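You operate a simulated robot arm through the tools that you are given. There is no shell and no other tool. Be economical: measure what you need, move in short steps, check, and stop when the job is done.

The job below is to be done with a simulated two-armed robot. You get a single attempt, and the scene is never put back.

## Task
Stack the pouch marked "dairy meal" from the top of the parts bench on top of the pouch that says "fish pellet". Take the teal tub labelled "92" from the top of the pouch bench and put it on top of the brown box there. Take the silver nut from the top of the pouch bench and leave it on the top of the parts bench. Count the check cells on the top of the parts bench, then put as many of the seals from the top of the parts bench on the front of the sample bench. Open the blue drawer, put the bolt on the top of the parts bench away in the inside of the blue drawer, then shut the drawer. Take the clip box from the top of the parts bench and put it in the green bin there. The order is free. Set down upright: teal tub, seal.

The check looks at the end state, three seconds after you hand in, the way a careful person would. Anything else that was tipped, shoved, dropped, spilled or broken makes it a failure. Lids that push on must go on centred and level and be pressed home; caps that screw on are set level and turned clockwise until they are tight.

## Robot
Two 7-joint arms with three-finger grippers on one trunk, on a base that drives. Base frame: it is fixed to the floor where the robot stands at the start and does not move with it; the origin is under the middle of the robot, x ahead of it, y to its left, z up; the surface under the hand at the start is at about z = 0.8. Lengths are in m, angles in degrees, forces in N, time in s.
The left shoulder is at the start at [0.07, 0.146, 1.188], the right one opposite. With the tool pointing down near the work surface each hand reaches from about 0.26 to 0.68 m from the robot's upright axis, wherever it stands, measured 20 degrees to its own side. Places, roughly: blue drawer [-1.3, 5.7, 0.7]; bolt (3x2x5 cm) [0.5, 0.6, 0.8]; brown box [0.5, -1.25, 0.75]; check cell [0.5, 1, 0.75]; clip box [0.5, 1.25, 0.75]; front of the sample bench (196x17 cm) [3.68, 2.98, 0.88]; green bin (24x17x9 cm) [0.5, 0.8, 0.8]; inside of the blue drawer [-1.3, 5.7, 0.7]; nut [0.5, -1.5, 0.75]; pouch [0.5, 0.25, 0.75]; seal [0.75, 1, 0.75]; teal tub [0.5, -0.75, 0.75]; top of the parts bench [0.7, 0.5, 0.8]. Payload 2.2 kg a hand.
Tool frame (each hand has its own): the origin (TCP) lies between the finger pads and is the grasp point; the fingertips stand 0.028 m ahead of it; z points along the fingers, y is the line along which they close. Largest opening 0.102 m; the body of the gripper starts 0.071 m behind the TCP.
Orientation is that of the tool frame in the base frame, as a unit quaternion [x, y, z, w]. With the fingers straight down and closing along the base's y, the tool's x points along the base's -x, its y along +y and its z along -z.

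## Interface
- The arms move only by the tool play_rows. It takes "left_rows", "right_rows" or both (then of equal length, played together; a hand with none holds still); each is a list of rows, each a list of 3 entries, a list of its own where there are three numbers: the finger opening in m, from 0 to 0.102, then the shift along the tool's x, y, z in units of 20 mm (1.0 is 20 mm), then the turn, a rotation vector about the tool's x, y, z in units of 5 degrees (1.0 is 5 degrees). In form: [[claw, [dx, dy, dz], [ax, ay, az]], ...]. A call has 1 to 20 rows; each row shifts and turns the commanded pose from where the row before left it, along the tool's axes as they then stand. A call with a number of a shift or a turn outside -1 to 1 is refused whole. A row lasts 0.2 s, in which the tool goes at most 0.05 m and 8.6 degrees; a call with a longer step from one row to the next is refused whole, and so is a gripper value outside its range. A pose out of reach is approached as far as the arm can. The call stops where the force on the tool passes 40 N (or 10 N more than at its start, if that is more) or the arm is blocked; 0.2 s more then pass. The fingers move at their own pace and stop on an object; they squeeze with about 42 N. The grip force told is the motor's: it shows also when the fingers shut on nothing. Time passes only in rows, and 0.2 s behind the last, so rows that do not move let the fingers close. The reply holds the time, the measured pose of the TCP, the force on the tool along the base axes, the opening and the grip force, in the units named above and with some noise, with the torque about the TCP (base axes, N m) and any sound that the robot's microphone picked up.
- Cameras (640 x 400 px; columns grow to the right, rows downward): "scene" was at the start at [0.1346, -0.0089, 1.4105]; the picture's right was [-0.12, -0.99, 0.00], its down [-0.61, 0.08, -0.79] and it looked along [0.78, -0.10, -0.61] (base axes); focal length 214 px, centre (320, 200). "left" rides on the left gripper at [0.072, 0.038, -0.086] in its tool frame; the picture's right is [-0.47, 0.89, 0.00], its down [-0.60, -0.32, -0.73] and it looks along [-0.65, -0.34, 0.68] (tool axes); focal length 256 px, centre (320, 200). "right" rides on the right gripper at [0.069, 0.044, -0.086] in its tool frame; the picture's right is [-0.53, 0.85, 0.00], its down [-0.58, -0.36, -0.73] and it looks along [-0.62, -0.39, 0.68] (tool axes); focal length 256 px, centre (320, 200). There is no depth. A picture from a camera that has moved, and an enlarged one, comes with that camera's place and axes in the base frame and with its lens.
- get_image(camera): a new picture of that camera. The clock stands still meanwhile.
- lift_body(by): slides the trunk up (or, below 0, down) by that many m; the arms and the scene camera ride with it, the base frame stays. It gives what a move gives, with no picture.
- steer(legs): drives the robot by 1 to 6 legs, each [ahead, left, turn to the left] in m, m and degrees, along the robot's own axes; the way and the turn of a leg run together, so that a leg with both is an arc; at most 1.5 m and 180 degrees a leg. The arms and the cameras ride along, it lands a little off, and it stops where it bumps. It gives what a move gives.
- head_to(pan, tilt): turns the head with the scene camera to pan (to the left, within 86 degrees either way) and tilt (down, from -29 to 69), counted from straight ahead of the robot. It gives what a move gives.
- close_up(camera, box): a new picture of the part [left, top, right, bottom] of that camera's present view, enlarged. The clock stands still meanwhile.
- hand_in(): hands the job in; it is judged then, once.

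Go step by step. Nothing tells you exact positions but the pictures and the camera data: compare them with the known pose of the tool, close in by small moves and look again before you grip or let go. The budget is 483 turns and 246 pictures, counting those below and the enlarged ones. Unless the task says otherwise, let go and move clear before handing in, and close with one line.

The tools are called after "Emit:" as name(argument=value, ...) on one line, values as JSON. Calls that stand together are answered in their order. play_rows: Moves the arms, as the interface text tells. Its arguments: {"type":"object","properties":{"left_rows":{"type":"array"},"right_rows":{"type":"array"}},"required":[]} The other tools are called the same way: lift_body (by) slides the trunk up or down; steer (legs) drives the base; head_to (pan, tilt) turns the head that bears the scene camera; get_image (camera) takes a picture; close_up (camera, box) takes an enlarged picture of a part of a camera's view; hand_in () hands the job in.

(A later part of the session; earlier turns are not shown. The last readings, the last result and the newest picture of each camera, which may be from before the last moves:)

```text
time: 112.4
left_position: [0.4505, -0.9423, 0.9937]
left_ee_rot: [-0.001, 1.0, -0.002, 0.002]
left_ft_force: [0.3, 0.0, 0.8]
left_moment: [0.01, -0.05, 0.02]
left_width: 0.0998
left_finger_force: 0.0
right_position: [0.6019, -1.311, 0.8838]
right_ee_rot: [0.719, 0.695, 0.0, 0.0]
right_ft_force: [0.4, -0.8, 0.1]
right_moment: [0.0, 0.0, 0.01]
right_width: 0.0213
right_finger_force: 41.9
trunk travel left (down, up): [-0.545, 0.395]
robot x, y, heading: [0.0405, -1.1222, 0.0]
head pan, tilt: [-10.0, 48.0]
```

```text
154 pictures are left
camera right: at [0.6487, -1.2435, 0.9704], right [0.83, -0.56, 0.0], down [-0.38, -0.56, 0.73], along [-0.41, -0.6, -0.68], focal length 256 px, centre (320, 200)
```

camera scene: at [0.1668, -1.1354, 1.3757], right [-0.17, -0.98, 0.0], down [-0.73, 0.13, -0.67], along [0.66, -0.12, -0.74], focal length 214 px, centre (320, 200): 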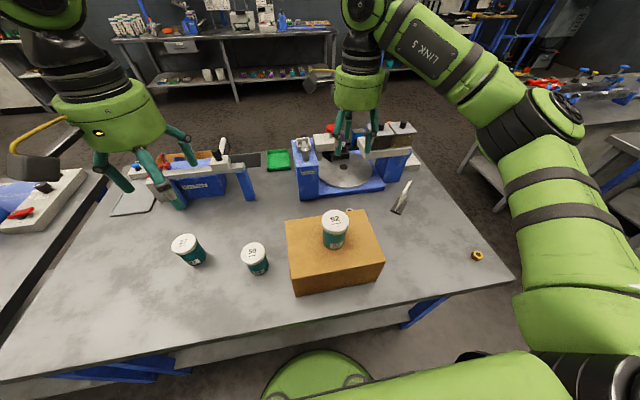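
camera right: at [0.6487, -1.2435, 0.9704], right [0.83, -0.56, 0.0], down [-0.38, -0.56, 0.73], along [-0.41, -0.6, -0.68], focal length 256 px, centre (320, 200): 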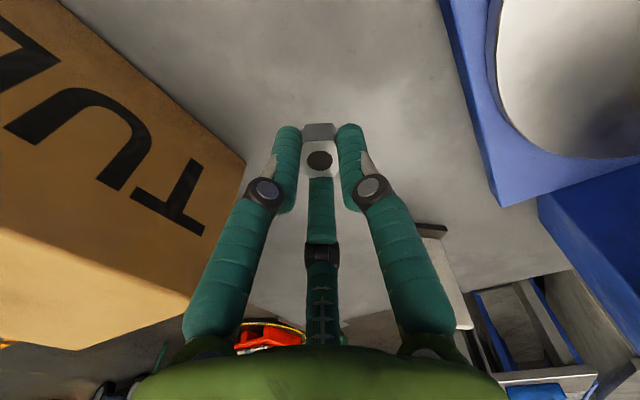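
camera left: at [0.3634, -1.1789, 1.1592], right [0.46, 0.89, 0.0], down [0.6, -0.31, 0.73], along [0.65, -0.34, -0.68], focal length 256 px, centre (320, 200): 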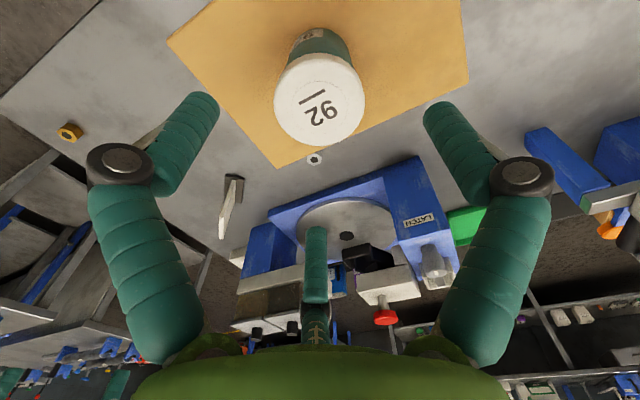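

Nut in hand. I raise the trunk, pull the hand in and drive left to the parts bench.

Emit:
lift_body(by=0.2)

Emit:
play_rows(right_rows=[[0.01, [0, -1, 0], [0, 0, 0]], [0.01, [0, -1, 0], [0, 0, 0]], [0.01, [0, -1, 0], [0, 0, 0]], [0.01, [0, -1, 0], [0, 0, 0]], [0.01, [0, -1, 0], [0, 0, 0]]])

Emit:
steer(legs=[[-0.03, 0, 0], [0, 1.45, 0]])

Emit:
head_to(pan=0, tilt=45)

Emit:
get_image(camera="scene")

Emit:
get_image(camera="right")

```text
time: 114.6
left_position: [0.4505, -0.9425, 1.1942]
left_ee_rot: [-0.002, 1.0, -0.002, 0.002]
left_ft_force: [-0.2, -0.2, 0.6]
left_moment: [-0.03, -0.01, 0.01]
left_width: 0.1
left_finger_force: 0.1
right_position: [0.6022, -1.3113, 1.0843]
right_ee_rot: [0.719, 0.695, 0.0, 0.0]
right_ft_force: [-0.4, 0.0, 0.2]
right_moment: [-0.01, 0.0, -0.02]
right_width: 0.0215
right_finger_force: 41.4
trunk travel left (down, up): [-0.745, 0.195]
robot x, y, heading: [0.0407, -1.1197, 0.1]
head pan, tilt: [-10.0, 48.0]
```

```text
time: 115.8
left_position: [0.449, -0.9441, 1.1931]
left_ee_rot: [-0.001, 1.0, -0.001, 0.001]
left_ft_force: [-0.7, 0.6, -0.7]
left_moment: [0.04, -0.04, 0.01]
left_width: 0.1002
left_finger_force: 0.0
right_position: [0.5014, -1.3083, 1.0834]
right_ee_rot: [0.719, 0.695, 0.0, -0.001]
right_ft_force: [-0.5, 0.1, -0.8]
right_moment: [0.01, 0.01, 0.01]
right_width: 0.0212
right_finger_force: 42.1
trunk travel left (down, up): [-0.745, 0.195]
robot x, y, heading: [0.0398, -1.1188, -0.1]
head pan, tilt: [-10.0, 48.0]
```

```text
time: 123.5
left_position: [0.4366, 0.5113, 1.1937]
left_ee_rot: [0.007, 1.0, -0.002, 0.001]
left_ft_force: [0.5, -0.3, 0.4]
left_moment: [0.03, -0.04, -0.02]
left_width: 0.1
left_finger_force: 0.1
right_position: [0.4831, 0.1448, 1.0822]
right_ee_rot: [0.724, 0.689, 0.0, 0.0]
right_ft_force: [0.0, -1.0, 0.1]
right_moment: [0.01, 0.01, 0.03]
right_width: 0.0213
right_finger_force: 41.6
trunk travel left (down, up): [-0.745, 0.195]
robot x, y, heading: [0.023, 0.3408, -1.1]
head pan, tilt: [-10.0, 48.0]
```

```text
time: 124.2
left_position: [0.4364, 0.5128, 1.1931]
left_ee_rot: [0.008, 1.0, -0.003, 0.002]
left_ft_force: [0.0, -0.7, 0.9]
left_moment: [0.02, -0.01, 0.01]
left_width: 0.0999
left_finger_force: 0.1
right_position: [0.483, 0.1454, 1.084]
right_ee_rot: [0.725, 0.688, 0.0, 0.0]
right_ft_force: [1.4, -0.5, -0.5]
right_moment: [0.01, 0.03, 0.02]
right_width: 0.0213
right_finger_force: 42.1
trunk travel left (down, up): [-0.745, 0.195]
robot x, y, heading: [0.021, 0.3372, -0.9]
head pan, tilt: [0.0, 45.0]
```

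```text
153 pictures are left
camera scene: at [0.1541, 0.3398, 1.4199], right [-0.02, -1.0, 0.0], down [-0.71, 0.01, -0.71], along [0.71, -0.01, -0.71], focal length 214 px, centre (320, 200)
```

scene: 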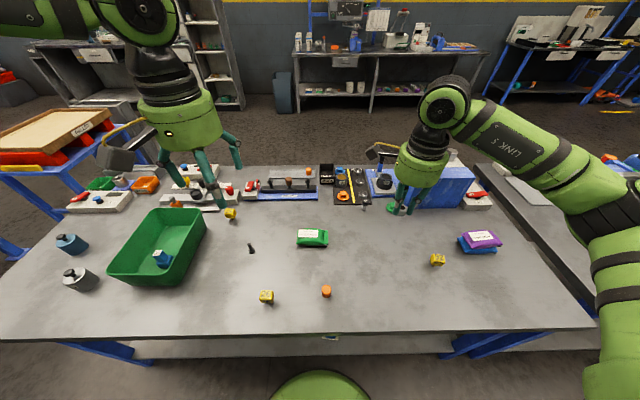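

```text
152 pictures are left
camera right: at [0.5306, 0.213, 1.1698], right [0.82, -0.58, 0.0], down [-0.39, -0.56, 0.73], along [-0.42, -0.6, -0.68], focal length 256 px, centre (320, 200)
```

right: 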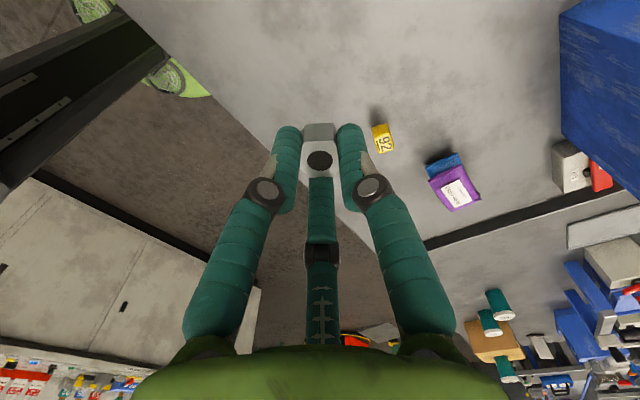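

The spot (0.48, 0.145) is free. Lower the trunk and set the nut down.

Emit:
lift_body(by=-0.19)

Emit:
play_rows(right_rows=[[0.01, [0, 0, 0.9], [0, 0, 0]], [0.01, [0, 0, 0.9], [0, 0, 0]], [0.01, [0, 0, 0.7], [0, 0, 0]]])

```text
time: 126.3
left_position: [0.4367, 0.5108, 1.0039]
left_ee_rot: [0.008, 1.0, -0.002, 0.003]
left_ft_force: [-0.2, -1.6, -0.3]
left_moment: [0.02, -0.02, 0.01]
left_width: 0.0999
left_finger_force: 0.1
right_position: [0.4838, 0.1458, 0.8933]
right_ee_rot: [0.725, 0.689, 0.0, 0.0]
right_ft_force: [-1.3, -0.9, 0.3]
right_moment: [-0.01, 0.02, 0.0]
right_width: 0.0212
right_finger_force: 42.3
trunk travel left (down, up): [-0.555, 0.385]
robot x, y, heading: [0.0244, 0.3367, -0.9]
head pan, tilt: [0.0, 45.0]
```

```text
time: 127.1
left_position: [0.4371, 0.5128, 1.0048]
left_ee_rot: [0.007, 1.0, -0.002, 0.002]
left_ft_force: [-0.5, -0.2, -0.2]
left_moment: [0.0, -0.01, -0.01]
left_width: 0.1
left_finger_force: 0.0
right_position: [0.483, 0.1465, 0.8423]
right_ee_rot: [0.726, 0.688, 0.001, 0.0]
right_ft_force: [-0.3, 0.3, -0.8]
right_moment: [0.01, 0.0, -0.02]
right_width: 0.0214
right_finger_force: 41.7
trunk travel left (down, up): [-0.555, 0.385]
robot x, y, heading: [0.0247, 0.3419, -1.0]
head pan, tilt: [0.0, 45.0]
```

Emit:
play_rows(right_rows=[[0.01, [0, 0, 0.3], [0, 0, 0]], [0.01, [0, 0, 0.12], [0, 0, 0]]])

Emit:
play_rows(right_rows=[[0.01, [0, 0, 0.1], [0, 0, 0]], [0.05, [0, 0, 0], [0, 0, 0]], [0.05, [0, 0, 0], [0, 0, 0]], [0.05, [0, 0, -0.5], [0, 0, 0]], [0.05, [0, 0, -1], [0, 0, 0]], [0.05, [0, 0, -1], [0, 0, 0]], [0.05, [0, 0, -1], [0, 0, 0]], [0.05, [0, 0, -1], [0, 0, 0]]])

Emit:
get_image(camera="right")

```text
time: 127.7
left_position: [0.4364, 0.5128, 1.0045]
left_ee_rot: [0.006, 1.0, -0.002, 0.002]
left_ft_force: [-0.1, 0.3, 0.5]
left_moment: [0.01, 0.01, -0.02]
left_width: 0.0998
left_finger_force: 0.0
right_position: [0.4823, 0.1464, 0.8344]
right_ee_rot: [0.726, 0.688, 0.001, 0.0]
right_ft_force: [0.0, -0.4, 0.2]
right_moment: [0.01, 0.0, 0.02]
right_width: 0.0213
right_finger_force: 42.3
trunk travel left (down, up): [-0.555, 0.385]
robot x, y, heading: [0.0229, 0.3436, -1.0]
head pan, tilt: [0.0, 45.0]
```

```text
time: 129.5
left_position: [0.4361, 0.5128, 1.0047]
left_ee_rot: [0.007, 1.0, -0.002, 0.002]
left_ft_force: [0.8, -0.5, -0.5]
left_moment: [-0.01, 0.04, 0.03]
left_width: 0.0999
left_finger_force: 0.1
right_position: [0.4828, 0.1453, 0.9226]
right_ee_rot: [0.725, 0.689, 0.0, -0.001]
right_ft_force: [0.5, -0.4, -0.2]
right_moment: [0.01, 0.0, -0.01]
right_width: 0.0498
right_finger_force: 0.0
trunk travel left (down, up): [-0.555, 0.385]
robot x, y, heading: [0.0267, 0.3393, -1.2]
head pan, tilt: [0.0, 45.0]
```

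```text
151 pictures are left
camera right: at [0.5306, 0.2119, 1.0101], right [0.82, -0.58, 0.0], down [-0.39, -0.56, 0.73], along [-0.42, -0.6, -0.68], focal length 256 px, centre (320, 200)
```

right: 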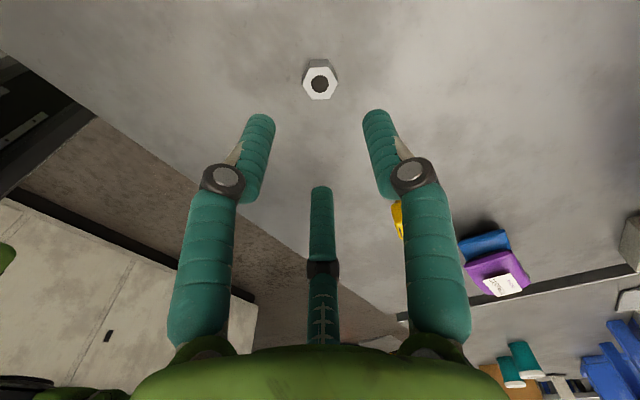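

The nut stands on the parts bench. Now I study the back of the bench to settle what the seals are, turning the right hand back meanwhile.

Emit:
play_rows(right_rows=[[0.1, [0, 0, -0.5], [0, 0, -1]], [0.1, [0, 0, -0.5], [0, 0, -1]], [0.1, [0, 0, -0.5], [0, 0, -1]], [0.1, [0, 0, -0.5], [0, 0, -1]], [0.1, [0, 0, 0], [0, 0, -1]], [0.1, [0, 0, 0], [0, 0, -1]], [0.1, [0, 0, 0], [0, 0, -1]], [0.1, [0, 0, 0], [0, 0, -1]], [0.1, [0, 0, 0], [0, 0, -1]], [0.1, [0, 0, 0], [0, 0, -1]], [0.1, [0, 0, 0], [0, 0, -1]], [0.1, [0, 0, 0], [0, 0, -1]], [0.1, [0, 0, 0], [0, 0, -1]], [0.1, [0, 0, 0], [0, 0, -1]], [0.1, [0, 0, 0], [0, 0, -1]], [0.1, [0, 0, 0], [0, 0, -1]], [0.1, [0, 0, 0], [0, 0, -1]], [0.1, [0, 0, 0], [0, 0, -1]], [0.1, [0, 0, 0], [0, 0, -0.6]]])

Emit:
steer(legs=[[0, 0.55, 1]])

Emit:
lift_body(by=0.36)

Emit:
head_to(pan=5, tilt=42)

Emit:
get_image(camera="scene")

```text
time: 133.5
left_position: [0.4368, 0.5121, 1.0036]
left_ee_rot: [0.007, 1.0, -0.003, 0.002]
left_ft_force: [0.4, 0.3, 0.4]
left_moment: [0.01, -0.02, 0.0]
left_width: 0.0998
left_finger_force: 0.0
right_position: [0.4831, 0.1471, 0.9625]
right_ee_rot: [-0.002, 1.0, 0.0, 0.0]
right_ft_force: [-0.1, -0.5, 1.0]
right_moment: [0.02, 0.02, -0.02]
right_width: 0.0999
right_finger_force: 0.2
trunk travel left (down, up): [-0.555, 0.385]
robot x, y, heading: [0.0255, 0.3398, -1.1]
head pan, tilt: [0.0, 45.0]
```

```text
time: 136.7
left_position: [0.4352, 1.0797, 1.0033]
left_ee_rot: [-0.005, 1.0, -0.002, 0.002]
left_ft_force: [0.9, -0.4, 0.2]
left_moment: [0.0, -0.02, 0.02]
left_width: 0.1
left_finger_force: 0.0
right_position: [0.4901, 0.716, 0.9623]
right_ee_rot: [-0.012, 1.0, -0.001, -0.001]
right_ft_force: [0.5, -0.2, -0.2]
right_moment: [0.03, -0.01, 0.0]
right_width: 0.0998
right_finger_force: 0.0
trunk travel left (down, up): [-0.555, 0.385]
robot x, y, heading: [0.0286, 0.897, 0.5]
head pan, tilt: [0.0, 45.0]
```

```text
time: 140.2
left_position: [0.4349, 1.0802, 1.3624]
left_ee_rot: [-0.006, 1.0, -0.001, 0.002]
left_ft_force: [-0.1, 0.0, 0.9]
left_moment: [0.03, 0.02, -0.01]
left_width: 0.1002
left_finger_force: 0.0
right_position: [0.4903, 0.7154, 1.3226]
right_ee_rot: [-0.011, 1.0, 0.0, 0.0]
right_ft_force: [-0.3, -0.1, 0.3]
right_moment: [0.0, 0.03, 0.01]
right_width: 0.1004
right_finger_force: 0.2
trunk travel left (down, up): [-0.915, 0.025]
robot x, y, heading: [0.026, 0.8988, 0.4]
head pan, tilt: [0.0, 45.0]
```

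```text
time: 140.8
left_position: [0.4354, 1.0803, 1.3631]
left_ee_rot: [-0.005, 1.0, -0.001, 0.002]
left_ft_force: [0.2, -0.3, 0.6]
left_moment: [0.0, -0.01, 0.01]
left_width: 0.1
left_finger_force: 0.1
right_position: [0.4905, 0.7154, 1.323]
right_ee_rot: [-0.012, 1.0, 0.0, 0.0]
right_ft_force: [-0.4, -0.2, -0.4]
right_moment: [0.01, -0.03, -0.01]
right_width: 0.1001
right_finger_force: 0.1
trunk travel left (down, up): [-0.915, 0.025]
robot x, y, heading: [0.0265, 0.8975, -0.0]
head pan, tilt: [5.0, 42.0]
```

```text
150 pictures are left
camera scene: at [0.1591, 0.9081, 1.5942], right [0.09, -1.0, 0.0], down [-0.67, -0.06, -0.74], along [0.74, 0.07, -0.67], focal length 214 px, centre (320, 200)
```

scene: 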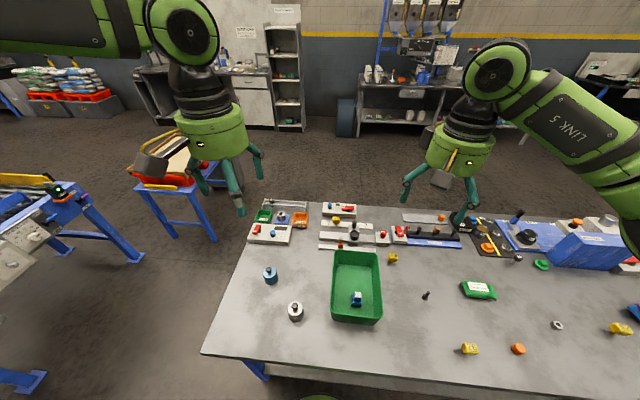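

Emit:
close_up(camera="scene", box=[240, 190, 410, 290])

Emit:
close_up(camera="scene", box=[380, 200, 560, 310])

Emit:
close_up(camera="scene", box=[245, 195, 325, 250])

```text
3.76 times, centred on (325, 240) of scene
camera zoom: at [0.1591, 0.9081, 1.5942], right [0.09, -1.0, 0.0], down [-0.67, -0.06, -0.74], along [0.74, 0.07, -0.67], focal length 807 px, centre (301, 49)
```

zoom: 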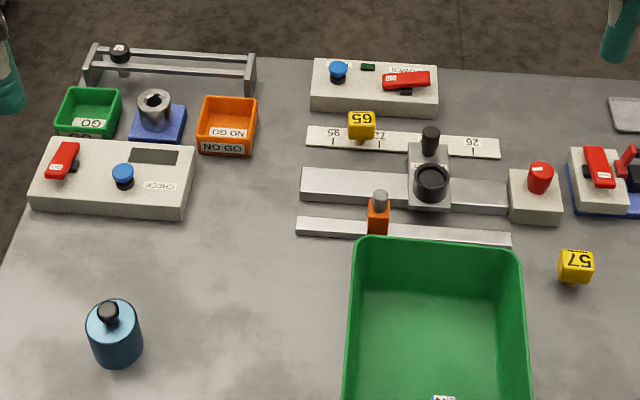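

```text
3.56 times, centred on (470, 255) of scene
camera zoom: at [0.1591, 0.9081, 1.5942], right [0.09, -1.0, 0.0], down [-0.67, -0.06, -0.74], along [0.74, 0.07, -0.67], focal length 763 px, centre (-213, 4)
```

zoom: 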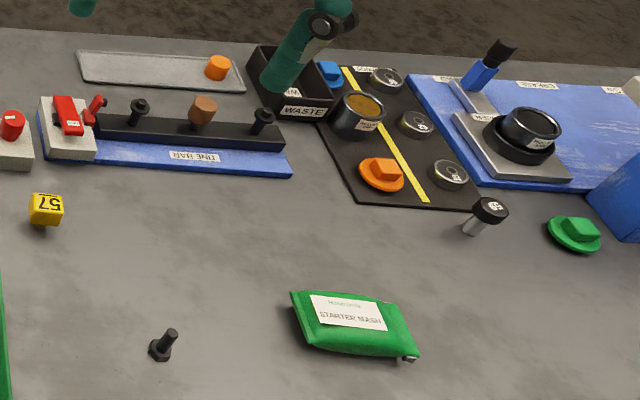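

```text
7.27 times, centred on (285, 222) of scene
camera zoom: at [0.1591, 0.9081, 1.5942], right [0.09, -1.0, 0.0], down [-0.67, -0.06, -0.74], along [0.74, 0.07, -0.67], focal length 1560 px, centre (574, 36)
```

zoom: 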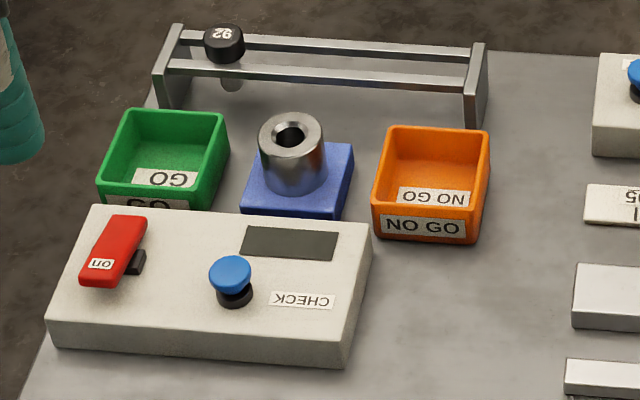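

I still need certainty about "seals": yellow numbered blocks, or the flanged discs on the mat. There are paper cards (an "ORDER" card under the bench); I back up to read them and look at the discs.

Emit:
steer(legs=[[-0.7, -0.45, 0]])

Emit:
head_to(pan=0, tilt=35)

Emit:
get_image(camera="scene")

```text
time: 145.3
left_position: [-0.2608, 0.6229, 1.3612]
left_ee_rot: [0.0, 1.0, -0.002, 0.001]
left_ft_force: [-0.7, -0.7, -0.1]
left_moment: [-0.02, -0.02, -0.01]
left_width: 0.1001
left_finger_force: 0.0
right_position: [-0.2095, 0.257, 1.3227]
right_ee_rot: [-0.007, 1.0, 0.0, -0.001]
right_ft_force: [0.3, 0.6, 0.7]
right_moment: [-0.03, 0.02, -0.04]
right_width: 0.0999
right_finger_force: 0.0
trunk travel left (down, up): [-0.915, 0.025]
robot x, y, heading: [-0.6751, 0.4442, -0.5]
head pan, tilt: [5.0, 42.0]
```

```text
time: 145.9
left_position: [-0.2623, 0.6224, 1.363]
left_ee_rot: [-0.001, 1.0, -0.001, 0.001]
left_ft_force: [0.1, -0.1, -1.4]
left_moment: [0.0, -0.04, -0.02]
left_width: 0.0999
left_finger_force: 0.1
right_position: [-0.2109, 0.2574, 1.3233]
right_ee_rot: [-0.008, 1.0, 0.0, -0.001]
right_ft_force: [0.5, -0.2, 0.2]
right_moment: [-0.02, 0.0, 0.01]
right_width: 0.0999
right_finger_force: 0.1
trunk travel left (down, up): [-0.915, 0.025]
robot x, y, heading: [-0.673, 0.4459, -0.3]
head pan, tilt: [0.0, 35.0]
```

```text
146 pictures are left
camera scene: at [-0.5353, 0.4457, 1.6047], right [0.0, -1.0, 0.0], down [-0.57, 0.0, -0.82], along [0.82, 0.0, -0.57], focal length 214 px, centre (320, 200)
```

scene: 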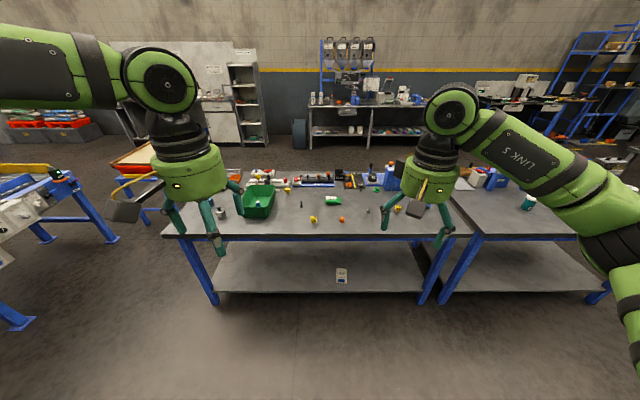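

Emit:
close_up(camera="scene", box=[328, 264, 352, 288])

Emit:
close_up(camera="scene", box=[290, 30, 440, 145])

Emit:
close_up(camera="scene", box=[310, 160, 400, 220])

```text
16.00 times, centred on (340, 276) of scene
camera zoom: at [-0.5353, 0.4457, 1.6047], right [0.0, -1.0, 0.0], down [-0.57, 0.0, -0.82], along [0.82, 0.0, -0.57], focal length 3432 px, centre (0, -1016)
```

zoom: 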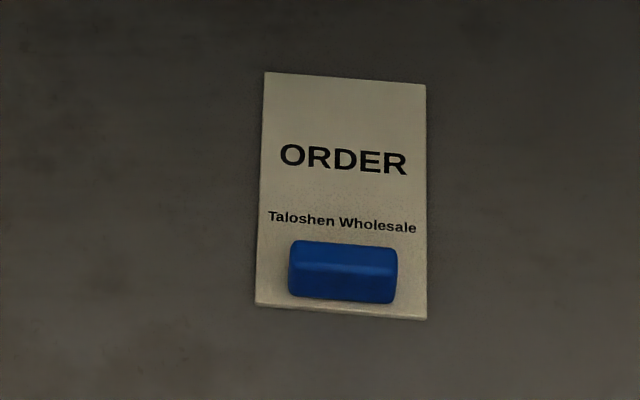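

```text
3.48 times, centred on (365, 88) of scene
camera zoom: at [-0.5353, 0.4457, 1.6047], right [0.0, -1.0, 0.0], down [-0.57, 0.0, -0.82], along [0.82, 0.0, -0.57], focal length 746 px, centre (164, 591)
```

zoom: 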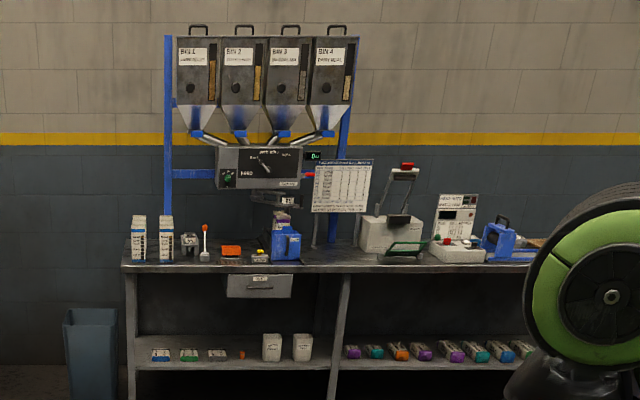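

```text
6.67 times, centred on (355, 190) of scene
camera zoom: at [-0.5353, 0.4457, 1.6047], right [0.0, -1.0, 0.0], down [-0.57, 0.0, -0.82], along [0.82, 0.0, -0.57], focal length 1430 px, centre (87, 267)
```

zoom: 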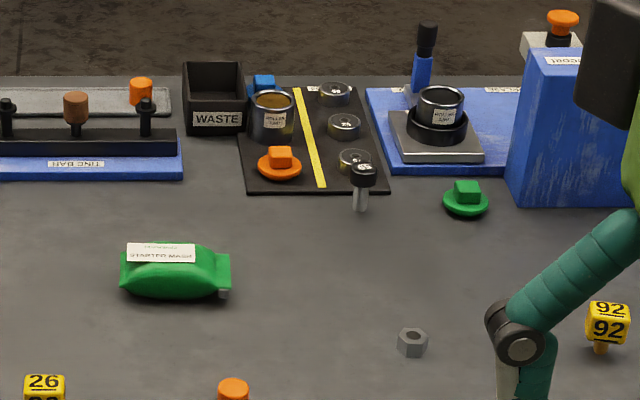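

The cards don't tell. I'll fetch the bolt now, and look at the bench from its far side later. Driving back so the bolt is before the right hand.

Emit:
steer(legs=[[0, 0.31, 0], [0.69, 0, 0]])

Emit:
lift_body(by=-0.34)

Emit:
get_image(camera="right")

Emit:
get_image(camera="left")

```text
time: 151.4
left_position: [0.4212, 0.943, 1.3641]
left_ee_rot: [-0.009, 1.0, -0.002, 0.002]
left_ft_force: [-0.2, 0.5, 0.3]
left_moment: [0.0, -0.05, 0.0]
left_width: 0.1002
left_finger_force: 0.1
right_position: [0.4773, 0.5784, 1.3237]
right_ee_rot: [-0.018, 1.0, 0.0, 0.001]
right_ft_force: [0.5, 0.1, -0.2]
right_moment: [-0.01, 0.0, 0.01]
right_width: 0.1
right_finger_force: 0.0
trunk travel left (down, up): [-0.915, 0.025]
robot x, y, heading: [0.0157, 0.7593, 0.8]
head pan, tilt: [0.0, 35.0]
```

```text
time: 154.8
left_position: [0.4221, 0.9443, 1.0236]
left_ee_rot: [-0.009, 1.0, -0.002, 0.002]
left_ft_force: [-0.2, 0.5, 0.2]
left_moment: [-0.01, 0.03, -0.03]
left_width: 0.1001
left_finger_force: 0.0
right_position: [0.4798, 0.58, 0.9822]
right_ee_rot: [-0.017, 1.0, 0.0, 0.0]
right_ft_force: [-0.5, 0.8, -0.4]
right_moment: [0.04, 0.0, 0.01]
right_width: 0.0998
right_finger_force: 0.1
trunk travel left (down, up): [-0.575, 0.365]
robot x, y, heading: [0.0153, 0.7588, 1.1]
head pan, tilt: [0.0, 35.0]
```

```text
142 pictures are left
camera right: at [0.4107, 0.6214, 1.0693], right [0.51, 0.86, 0.0], down [0.59, -0.35, 0.73], along [0.63, -0.37, -0.68], focal length 256 px, centre (320, 200)
```

right: 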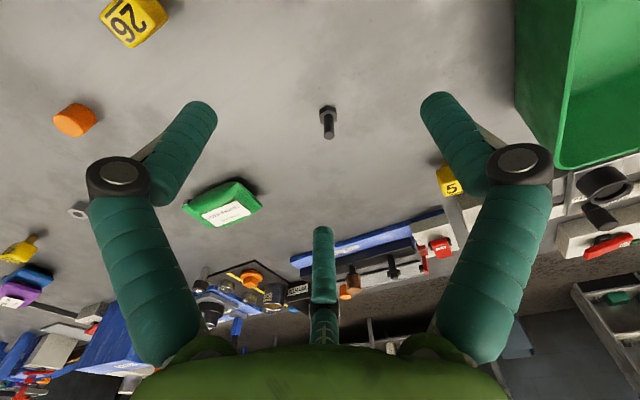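

```text
141 pictures are left
camera left: at [0.3496, 0.9814, 1.1084], right [0.45, 0.89, 0.0], down [0.61, -0.3, 0.73], along [0.66, -0.33, -0.68], focal length 256 px, centre (320, 200)
```

left: 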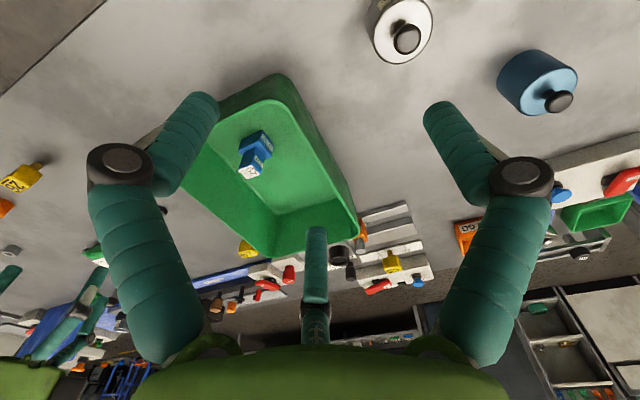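

Bolt stands head-down at (0.533, 0.560). Moving the right hand over it.

Emit:
play_rows(right_rows=[[0.05, [-0.9, -0.33, 0.5], [0, 0, 0]], [0.05, [-0.9, -0.33, 0.5], [0, 0, 0]], [0.05, [-0.85, -0.33, 0.5], [0, 0, 0]], [0.05, [0, 0, 1], [0, 0, 0]], [0.05, [0, 0, 1], [0, 0, 0]]])

Emit:
get_image(camera="right")

```text
time: 156.0
left_position: [0.4223, 0.9438, 1.0237]
left_ee_rot: [-0.009, 1.0, -0.001, 0.002]
left_ft_force: [-0.5, -0.2, -0.1]
left_moment: [-0.03, 0.0, 0.02]
left_width: 0.0998
left_finger_force: 0.0
right_position: [0.5343, 0.5628, 0.9114]
right_ee_rot: [-0.016, 1.0, 0.0, 0.0]
right_ft_force: [-0.2, 0.7, -0.1]
right_moment: [-0.02, 0.04, -0.02]
right_width: 0.0496
right_finger_force: 0.0
trunk travel left (down, up): [-0.575, 0.365]
robot x, y, heading: [0.0148, 0.7578, 0.8]
head pan, tilt: [0.0, 35.0]
```

```text
140 pictures are left
camera right: at [0.4636, 0.6043, 0.9981], right [0.51, 0.86, 0.0], down [0.59, -0.35, 0.73], along [0.63, -0.37, -0.68], focal length 256 px, centre (320, 200)
```

right: 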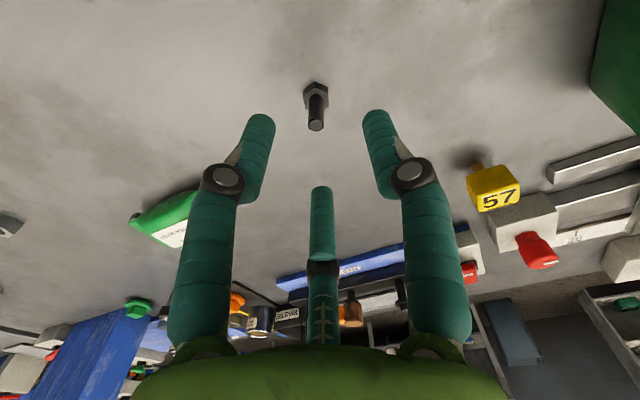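

Emit:
play_rows(right_rows=[[0.05, [-0.1, -0.25, 0.8], [0, 0, 0]], [0.05, [0, 0, 0.9], [0, 0, 0]], [0.05, [0, 0, 0.9], [0, 0, 0]], [0.05, [0, 0, 0.7], [0, 0, 0]], [0.005, [0, 0, 0], [0, 0, 0]], [0.0, [0, 0, 0], [0, 0, 0]], [0.0, [0, 0, 0], [0, 0, 0]]])

Emit:
play_rows(right_rows=[[0.0, [0, 0, -0.5], [0, 0, 0]], [0.0, [0, 0, -1], [0, 0, 0]], [0.0, [0, 0, -1], [0, 0, 0]]])

Emit:
get_image(camera="right")

```text
time: 157.6
left_position: [0.4235, 0.9441, 1.0222]
left_ee_rot: [-0.009, 1.0, -0.002, 0.002]
left_ft_force: [-0.4, -0.9, -0.6]
left_moment: [0.01, -0.03, -0.01]
left_width: 0.0998
left_finger_force: 0.1
right_position: [0.537, 0.5568, 0.8471]
right_ee_rot: [-0.016, 1.0, -0.001, -0.001]
right_ft_force: [0.5, -0.1, 0.3]
right_moment: [0.0, 0.01, 0.01]
right_width: 0.0095
right_finger_force: 37.3
trunk travel left (down, up): [-0.575, 0.365]
robot x, y, heading: [0.0126, 0.7569, 1.0]
head pan, tilt: [0.0, 35.0]
```

```text
time: 158.4
left_position: [0.4231, 0.9443, 1.0226]
left_ee_rot: [-0.008, 1.0, -0.002, 0.002]
left_ft_force: [-0.3, -0.7, 0.6]
left_moment: [-0.06, -0.02, 0.01]
left_width: 0.1
left_finger_force: 0.0
right_position: [0.5361, 0.5561, 0.8966]
right_ee_rot: [-0.017, 1.0, 0.001, -0.001]
right_ft_force: [0.3, 0.0, -1.0]
right_moment: [0.01, 0.01, -0.03]
right_width: 0.0095
right_finger_force: 36.5
trunk travel left (down, up): [-0.575, 0.365]
robot x, y, heading: [0.018, 0.7592, 0.7]
head pan, tilt: [0.0, 35.0]
```

```text
139 pictures are left
camera right: at [0.4662, 0.5983, 0.9838], right [0.51, 0.86, 0.0], down [0.59, -0.35, 0.73], along [0.63, -0.37, -0.68], focal length 256 px, centre (320, 200)
```

right: 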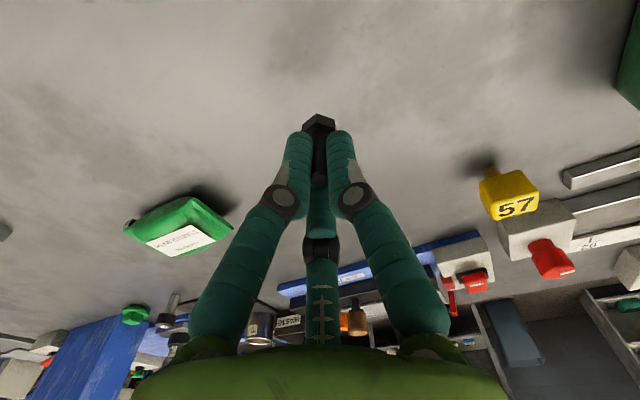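

Bolt in the right hand. I raise, back away and turn left to look for the way to the blue drawer.

Emit:
lift_body(by=0.3)

Emit:
steer(legs=[[-0.7, 0, 0], [0, 0, 90]])

Emit:
head_to(pan=0, tilt=15)

Emit:
get_image(camera="scene")

```text
time: 161.4
left_position: [0.4239, 0.945, 1.3243]
left_ee_rot: [-0.009, 1.0, -0.002, 0.002]
left_ft_force: [-0.1, 0.0, -0.7]
left_moment: [0.01, -0.02, -0.03]
left_width: 0.1
left_finger_force: 0.0
right_position: [0.5373, 0.556, 1.1962]
right_ee_rot: [-0.017, 1.0, 0.0, 0.0]
right_ft_force: [-0.8, -0.4, -0.7]
right_moment: [-0.04, -0.02, 0.01]
right_width: 0.0095
right_finger_force: 36.8
trunk travel left (down, up): [-0.875, 0.065]
robot x, y, heading: [0.0151, 0.7558, 0.8]
head pan, tilt: [0.0, 35.0]
```

```text
time: 169.1
left_position: [-0.8811, 1.1555, 1.3243]
left_ee_rot: [0.715, -0.699, 0.0, -0.002]
left_ft_force: [-0.1, -0.1, 0.5]
left_moment: [0.01, 0.0, 0.01]
left_width: 0.0998
left_finger_force: 0.0
right_position: [-0.492, 1.2714, 1.1958]
right_ee_rot: [0.719, -0.695, 0.0, 0.0]
right_ft_force: [-0.2, 0.1, -0.2]
right_moment: [0.02, -0.03, 0.0]
right_width: 0.0097
right_finger_force: 37.1
trunk travel left (down, up): [-0.875, 0.065]
robot x, y, heading: [-0.695, 0.7441, 90.9]
head pan, tilt: [0.0, 35.0]
```

```text
time: 169.9
left_position: [-0.879, 1.1571, 1.3241]
left_ee_rot: [0.715, -0.699, 0.001, -0.003]
left_ft_force: [0.6, -0.3, 0.5]
left_moment: [0.03, -0.01, -0.01]
left_width: 0.1003
left_finger_force: 0.0
right_position: [-0.4934, 1.2707, 1.196]
right_ee_rot: [0.72, -0.694, -0.001, -0.001]
right_ft_force: [-0.3, 0.6, -0.5]
right_moment: [0.0, -0.01, -0.02]
right_width: 0.0094
right_finger_force: 37.9
trunk travel left (down, up): [-0.875, 0.065]
robot x, y, heading: [-0.6929, 0.7479, 91.1]
head pan, tilt: [0.0, 15.0]
```

```text
138 pictures are left
camera scene: at [-0.697, 0.8948, 1.5967], right [1.0, 0.02, 0.0], down [0.01, -0.26, -0.97], along [-0.02, 0.97, -0.26], focal length 214 px, centre (320, 200)
```

scene: 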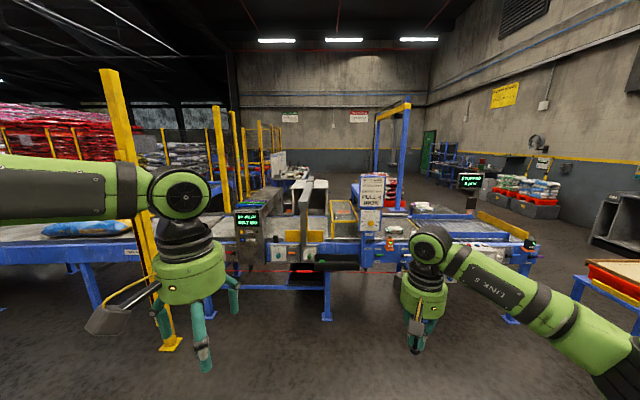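

A conveyor line crosses ahead at y≈3; the drawer is beyond it. I look right for a way round its end.

Emit:
head_to(pan=-40, tilt=15)

Emit:
get_image(camera="scene")

Emit:
head_to(pan=0, tilt=10)

Emit:
close_up(camera="scene", box=[220, 120, 400, 240])

```text
time: 171.0
left_position: [-0.8791, 1.1555, 1.3237]
left_ee_rot: [0.715, -0.699, 0.0, -0.002]
left_ft_force: [-0.2, -0.6, 0.4]
left_moment: [0.0, 0.01, 0.01]
left_width: 0.1
left_finger_force: 0.0
right_position: [-0.4925, 1.2706, 1.1963]
right_ee_rot: [0.721, -0.693, 0.001, 0.0]
right_ft_force: [0.2, -0.6, -0.5]
right_moment: [0.01, -0.01, -0.02]
right_width: 0.0095
right_finger_force: 37.2
trunk travel left (down, up): [-0.875, 0.065]
robot x, y, heading: [-0.6969, 0.7531, 91.0]
head pan, tilt: [-40.0, 15.0]
```

```text
137 pictures are left
camera scene: at [-0.6365, 0.8742, 1.5967], right [0.78, -0.63, 0.0], down [-0.16, -0.2, -0.97], along [0.61, 0.75, -0.26], focal length 214 px, centre (320, 200)
```

scene: 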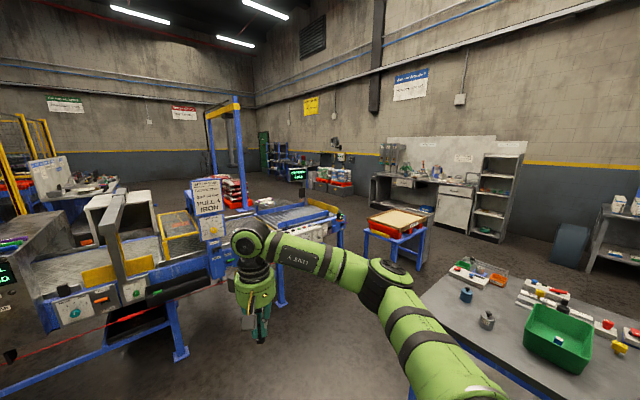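

```text
time: 172.1
left_position: [-0.8803, 1.1559, 1.3231]
left_ee_rot: [0.715, -0.699, 0.0, -0.002]
left_ft_force: [0.2, 0.0, -0.4]
left_moment: [0.01, -0.01, -0.04]
left_width: 0.1
left_finger_force: 0.0
right_position: [-0.4935, 1.2708, 1.1959]
right_ee_rot: [0.72, -0.694, 0.0, 0.0]
right_ft_force: [-0.1, -0.9, -0.4]
right_moment: [0.0, 0.05, -0.01]
right_width: 0.0097
right_finger_force: 37.2
trunk travel left (down, up): [-0.875, 0.065]
robot x, y, heading: [-0.6891, 0.7484, 90.9]
head pan, tilt: [0.0, 10.0]
```

```text
3.33 times, centred on (310, 180) of scene
camera zoom: at [-0.6966, 0.8944, 1.6049], right [1.0, 0.02, 0.0], down [0.0, -0.17, -0.98], along [-0.02, 0.98, -0.17], focal length 715 px, centre (353, 267)
```

zoom: 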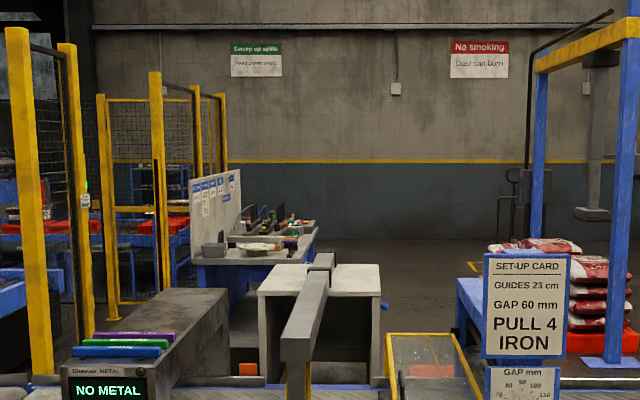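

The conveyor's right end is near x≈0.85, with a small table at x≈1.2–1.8, y≈1.9–2.4. I move up to that gap and look.

Emit:
steer(legs=[[0.9, 0, 0], [0, 0, -91]])

Emit:
head_to(pan=20, tilt=25)

Emit:
get_image(camera="scene")

```text
time: 180.6
left_position: [-0.3114, 1.8405, 1.3229]
left_ee_rot: [-0.019, 1.0, -0.003, 0.002]
left_ft_force: [-0.5, -0.5, -0.5]
left_moment: [-0.03, 0.01, -0.02]
left_width: 0.1
left_finger_force: 0.1
right_position: [-0.1905, 1.4541, 1.1966]
right_ee_rot: [-0.027, 1.0, -0.001, 0.0]
right_ft_force: [-0.4, -0.1, -0.3]
right_moment: [0.0, 0.02, 0.04]
right_width: 0.0093
right_finger_force: 37.0
trunk travel left (down, up): [-0.875, 0.065]
robot x, y, heading: [-0.7124, 1.6474, 2.0]
head pan, tilt: [0.0, 10.0]
```

```text
time: 181.4
left_position: [-0.3121, 1.8393, 1.3235]
left_ee_rot: [-0.019, 1.0, -0.001, 0.002]
left_ft_force: [-0.6, -0.5, 0.3]
left_moment: [-0.02, -0.03, 0.0]
left_width: 0.0997
left_finger_force: 0.0
right_position: [-0.19, 1.4538, 1.1977]
right_ee_rot: [-0.027, 1.0, 0.0, 0.0]
right_ft_force: [-0.2, 0.5, -0.8]
right_moment: [0.04, 0.01, 0.03]
right_width: 0.0099
right_finger_force: 37.2
trunk travel left (down, up): [-0.875, 0.065]
robot x, y, heading: [-0.7167, 1.6423, 1.9]
head pan, tilt: [20.0, 25.0]
```

```text
135 pictures are left
camera scene: at [-0.5793, 1.6835, 1.5806], right [0.37, -0.93, 0.0], down [-0.39, -0.16, -0.91], along [0.84, 0.34, -0.42], focal length 214 px, centre (320, 200)
```

scene: 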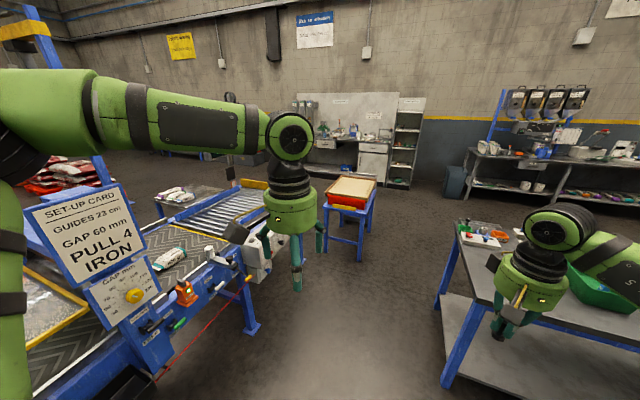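

Gap between the parts bench (end y≈1.3) and the small table (y≈1.95) is about 0.63 m; I go through it along y≈1.62 in steps.

Emit:
steer(legs=[[0, -0.03, -1.9], [1.2, 0, 0]])

Emit:
head_to(pan=15, tilt=30)

Emit:
get_image(camera="scene")

```text
time: 187.9
left_position: [0.8796, 1.7912, 1.3229]
left_ee_rot: [0.0, 1.0, -0.002, 0.002]
left_ft_force: [-0.3, 0.5, 1.0]
left_moment: [0.02, 0.02, -0.02]
left_width: 0.1
left_finger_force: 0.0
right_position: [0.9847, 1.4017, 1.1974]
right_ee_rot: [-0.008, 1.0, 0.0, 0.0]
right_ft_force: [0.0, -0.2, -0.9]
right_moment: [0.0, 0.0, -0.04]
right_width: 0.0096
right_finger_force: 37.3
trunk travel left (down, up): [-0.875, 0.065]
robot x, y, heading: [0.4707, 1.6153, -0.6]
head pan, tilt: [20.0, 25.0]
```

```text
time: 188.5
left_position: [0.8804, 1.7905, 1.3229]
left_ee_rot: [0.001, 1.0, -0.002, 0.002]
left_ft_force: [0.6, 0.3, 0.2]
left_moment: [0.02, 0.02, 0.0]
left_width: 0.1
left_finger_force: 0.0
right_position: [0.9864, 1.4011, 1.197]
right_ee_rot: [-0.007, 1.0, 0.001, 0.0]
right_ft_force: [-0.8, -0.1, -0.2]
right_moment: [-0.01, -0.01, 0.02]
right_width: 0.0098
right_finger_force: 36.9
trunk travel left (down, up): [-0.875, 0.065]
robot x, y, heading: [0.4734, 1.6183, -0.5]
head pan, tilt: [15.0, 30.0]
```

```text
134 pictures are left
camera scene: at [0.6059, 1.6386, 1.5726], right [0.25, -0.97, 0.0], down [-0.48, -0.13, -0.87], along [0.84, 0.22, -0.5], focal length 214 px, centre (320, 200)
```

scene: 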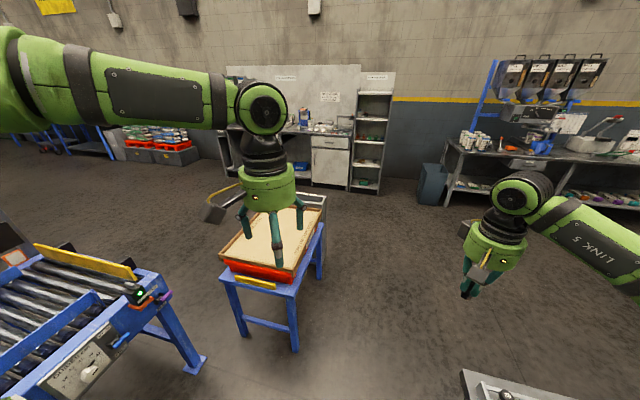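

Emit:
steer(legs=[[1.5, 0, 0.5], [0.5, 0, 0]])

Emit:
head_to(pan=75, tilt=20)

Emit:
get_image(camera="scene")

Emit:
head_to(pan=20, tilt=20)

Emit:
get_image(camera="scene")

```text
time: 198.5
left_position: [2.8787, 1.7668, 1.3239]
left_ee_rot: [0.006, 1.0, -0.002, 0.003]
left_ft_force: [-0.2, 0.7, 0.5]
left_moment: [-0.01, 0.01, -0.01]
left_width: 0.1001
left_finger_force: 0.0
right_position: [2.9802, 1.3757, 1.1981]
right_ee_rot: [0.0, 1.0, 0.001, 0.001]
right_ft_force: [-0.7, 0.0, -0.3]
right_moment: [0.02, -0.02, -0.02]
right_width: 0.0099
right_finger_force: 37.6
trunk travel left (down, up): [-0.875, 0.065]
robot x, y, heading: [2.4678, 1.5929, -0.9]
head pan, tilt: [15.0, 30.0]
```

```text
time: 199.8
left_position: [2.8802, 1.7666, 1.3234]
left_ee_rot: [0.006, 1.0, -0.002, 0.002]
left_ft_force: [0.4, -0.8, 0.2]
left_moment: [0.02, 0.01, 0.0]
left_width: 0.1
left_finger_force: 0.1
right_position: [2.9827, 1.3748, 1.1971]
right_ee_rot: [-0.002, 1.0, -0.001, 0.0]
right_ft_force: [0.0, -0.7, 0.5]
right_moment: [0.03, 0.02, 0.0]
right_width: 0.0097
right_finger_force: 37.3
trunk travel left (down, up): [-0.875, 0.065]
robot x, y, heading: [2.4667, 1.5934, -0.7]
head pan, tilt: [75.0, 20.0]
```

```text
133 pictures are left
camera scene: at [2.5426, 1.684, 1.5886], right [0.96, -0.27, 0.0], down [-0.09, -0.33, -0.94], along [0.26, 0.9, -0.34], focal length 214 px, centre (320, 200)
```

scene: 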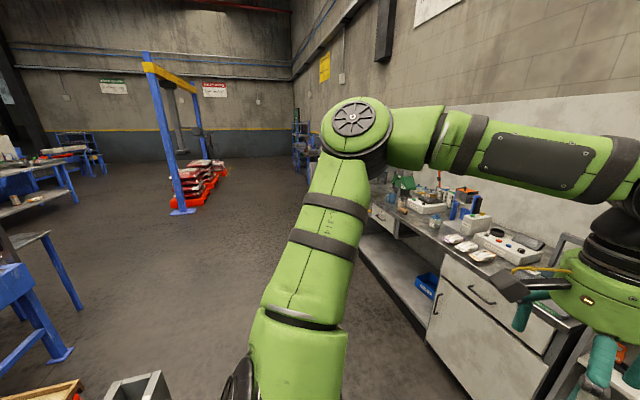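

```text
time: 201.0
left_position: [2.8814, 1.7655, 1.3237]
left_ee_rot: [0.005, 1.0, -0.001, 0.002]
left_ft_force: [1.1, 0.2, -0.9]
left_moment: [-0.03, -0.01, -0.03]
left_width: 0.1001
left_finger_force: 0.0
right_position: [2.983, 1.3748, 1.1959]
right_ee_rot: [-0.001, 1.0, 0.0, 0.0]
right_ft_force: [-0.8, 0.0, -0.4]
right_moment: [0.04, -0.01, 0.04]
right_width: 0.0095
right_finger_force: 37.7
trunk travel left (down, up): [-0.875, 0.065]
robot x, y, heading: [2.4675, 1.5939, -0.9]
head pan, tilt: [20.0, 20.0]
```

```text
132 pictures are left
camera scene: at [2.6052, 1.625, 1.5886], right [0.33, -0.94, 0.0], down [-0.32, -0.11, -0.94], along [0.89, 0.31, -0.34], focal length 214 px, centre (320, 200)
```

scene: 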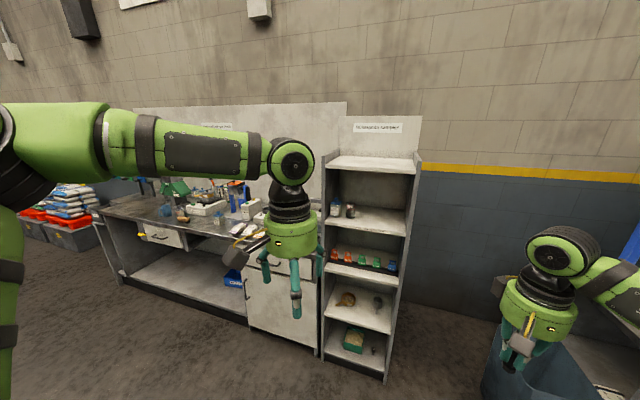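

There's a labelled shelf rack beside the sample bench with coloured small items. Zoom in for clues.

Emit:
close_up(camera="scene", box=[315, 105, 425, 280])

Emit:
close_up(camera="scene", box=[320, 240, 410, 280])

Emit:
close_up(camera="scene", box=[100, 110, 330, 300])

```text
2.29 times, centred on (370, 192) of scene
camera zoom: at [2.6052, 1.625, 1.5886], right [0.33, -0.94, 0.0], down [-0.32, -0.11, -0.94], along [0.89, 0.31, -0.34], focal length 490 px, centre (206, 217)
```

zoom: 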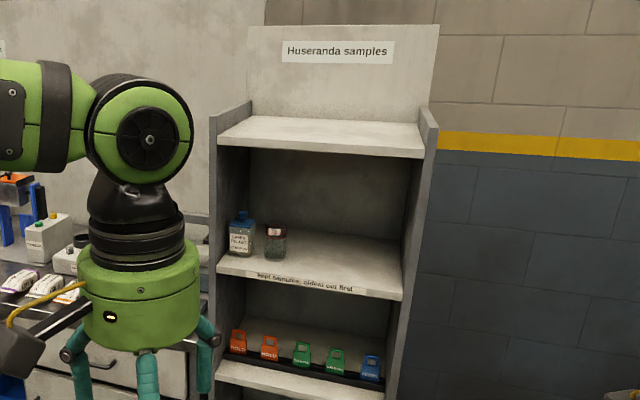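

```text
7.11 times, centred on (365, 260) of scene
camera zoom: at [2.6052, 1.625, 1.5886], right [0.33, -0.94, 0.0], down [-0.32, -0.11, -0.94], along [0.89, 0.31, -0.34], focal length 1525 px, centre (0, -227)
```

zoom: 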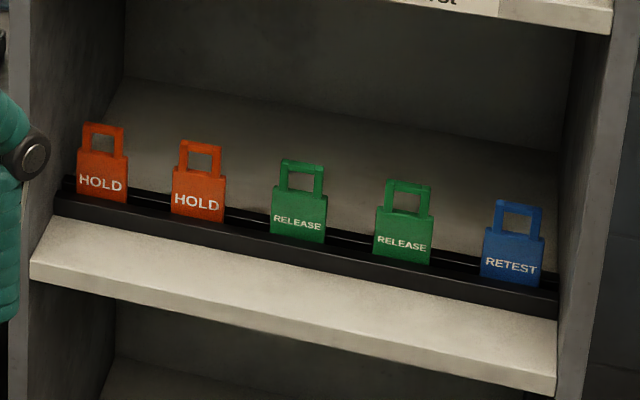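

```text
2.11 times, centred on (215, 205) of scene
camera zoom: at [2.6052, 1.625, 1.5886], right [0.33, -0.94, 0.0], down [-0.32, -0.11, -0.94], along [0.89, 0.31, -0.34], focal length 452 px, centre (541, 190)
```

zoom: 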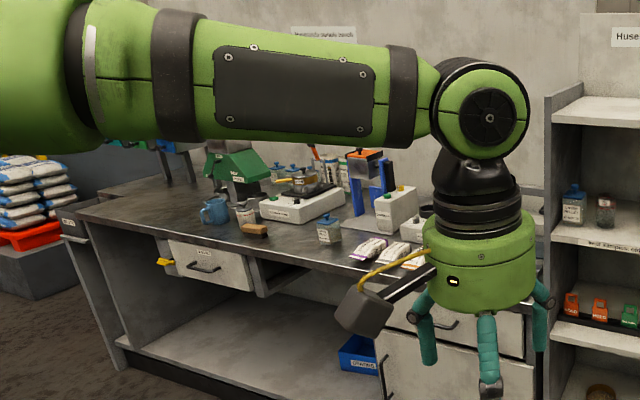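

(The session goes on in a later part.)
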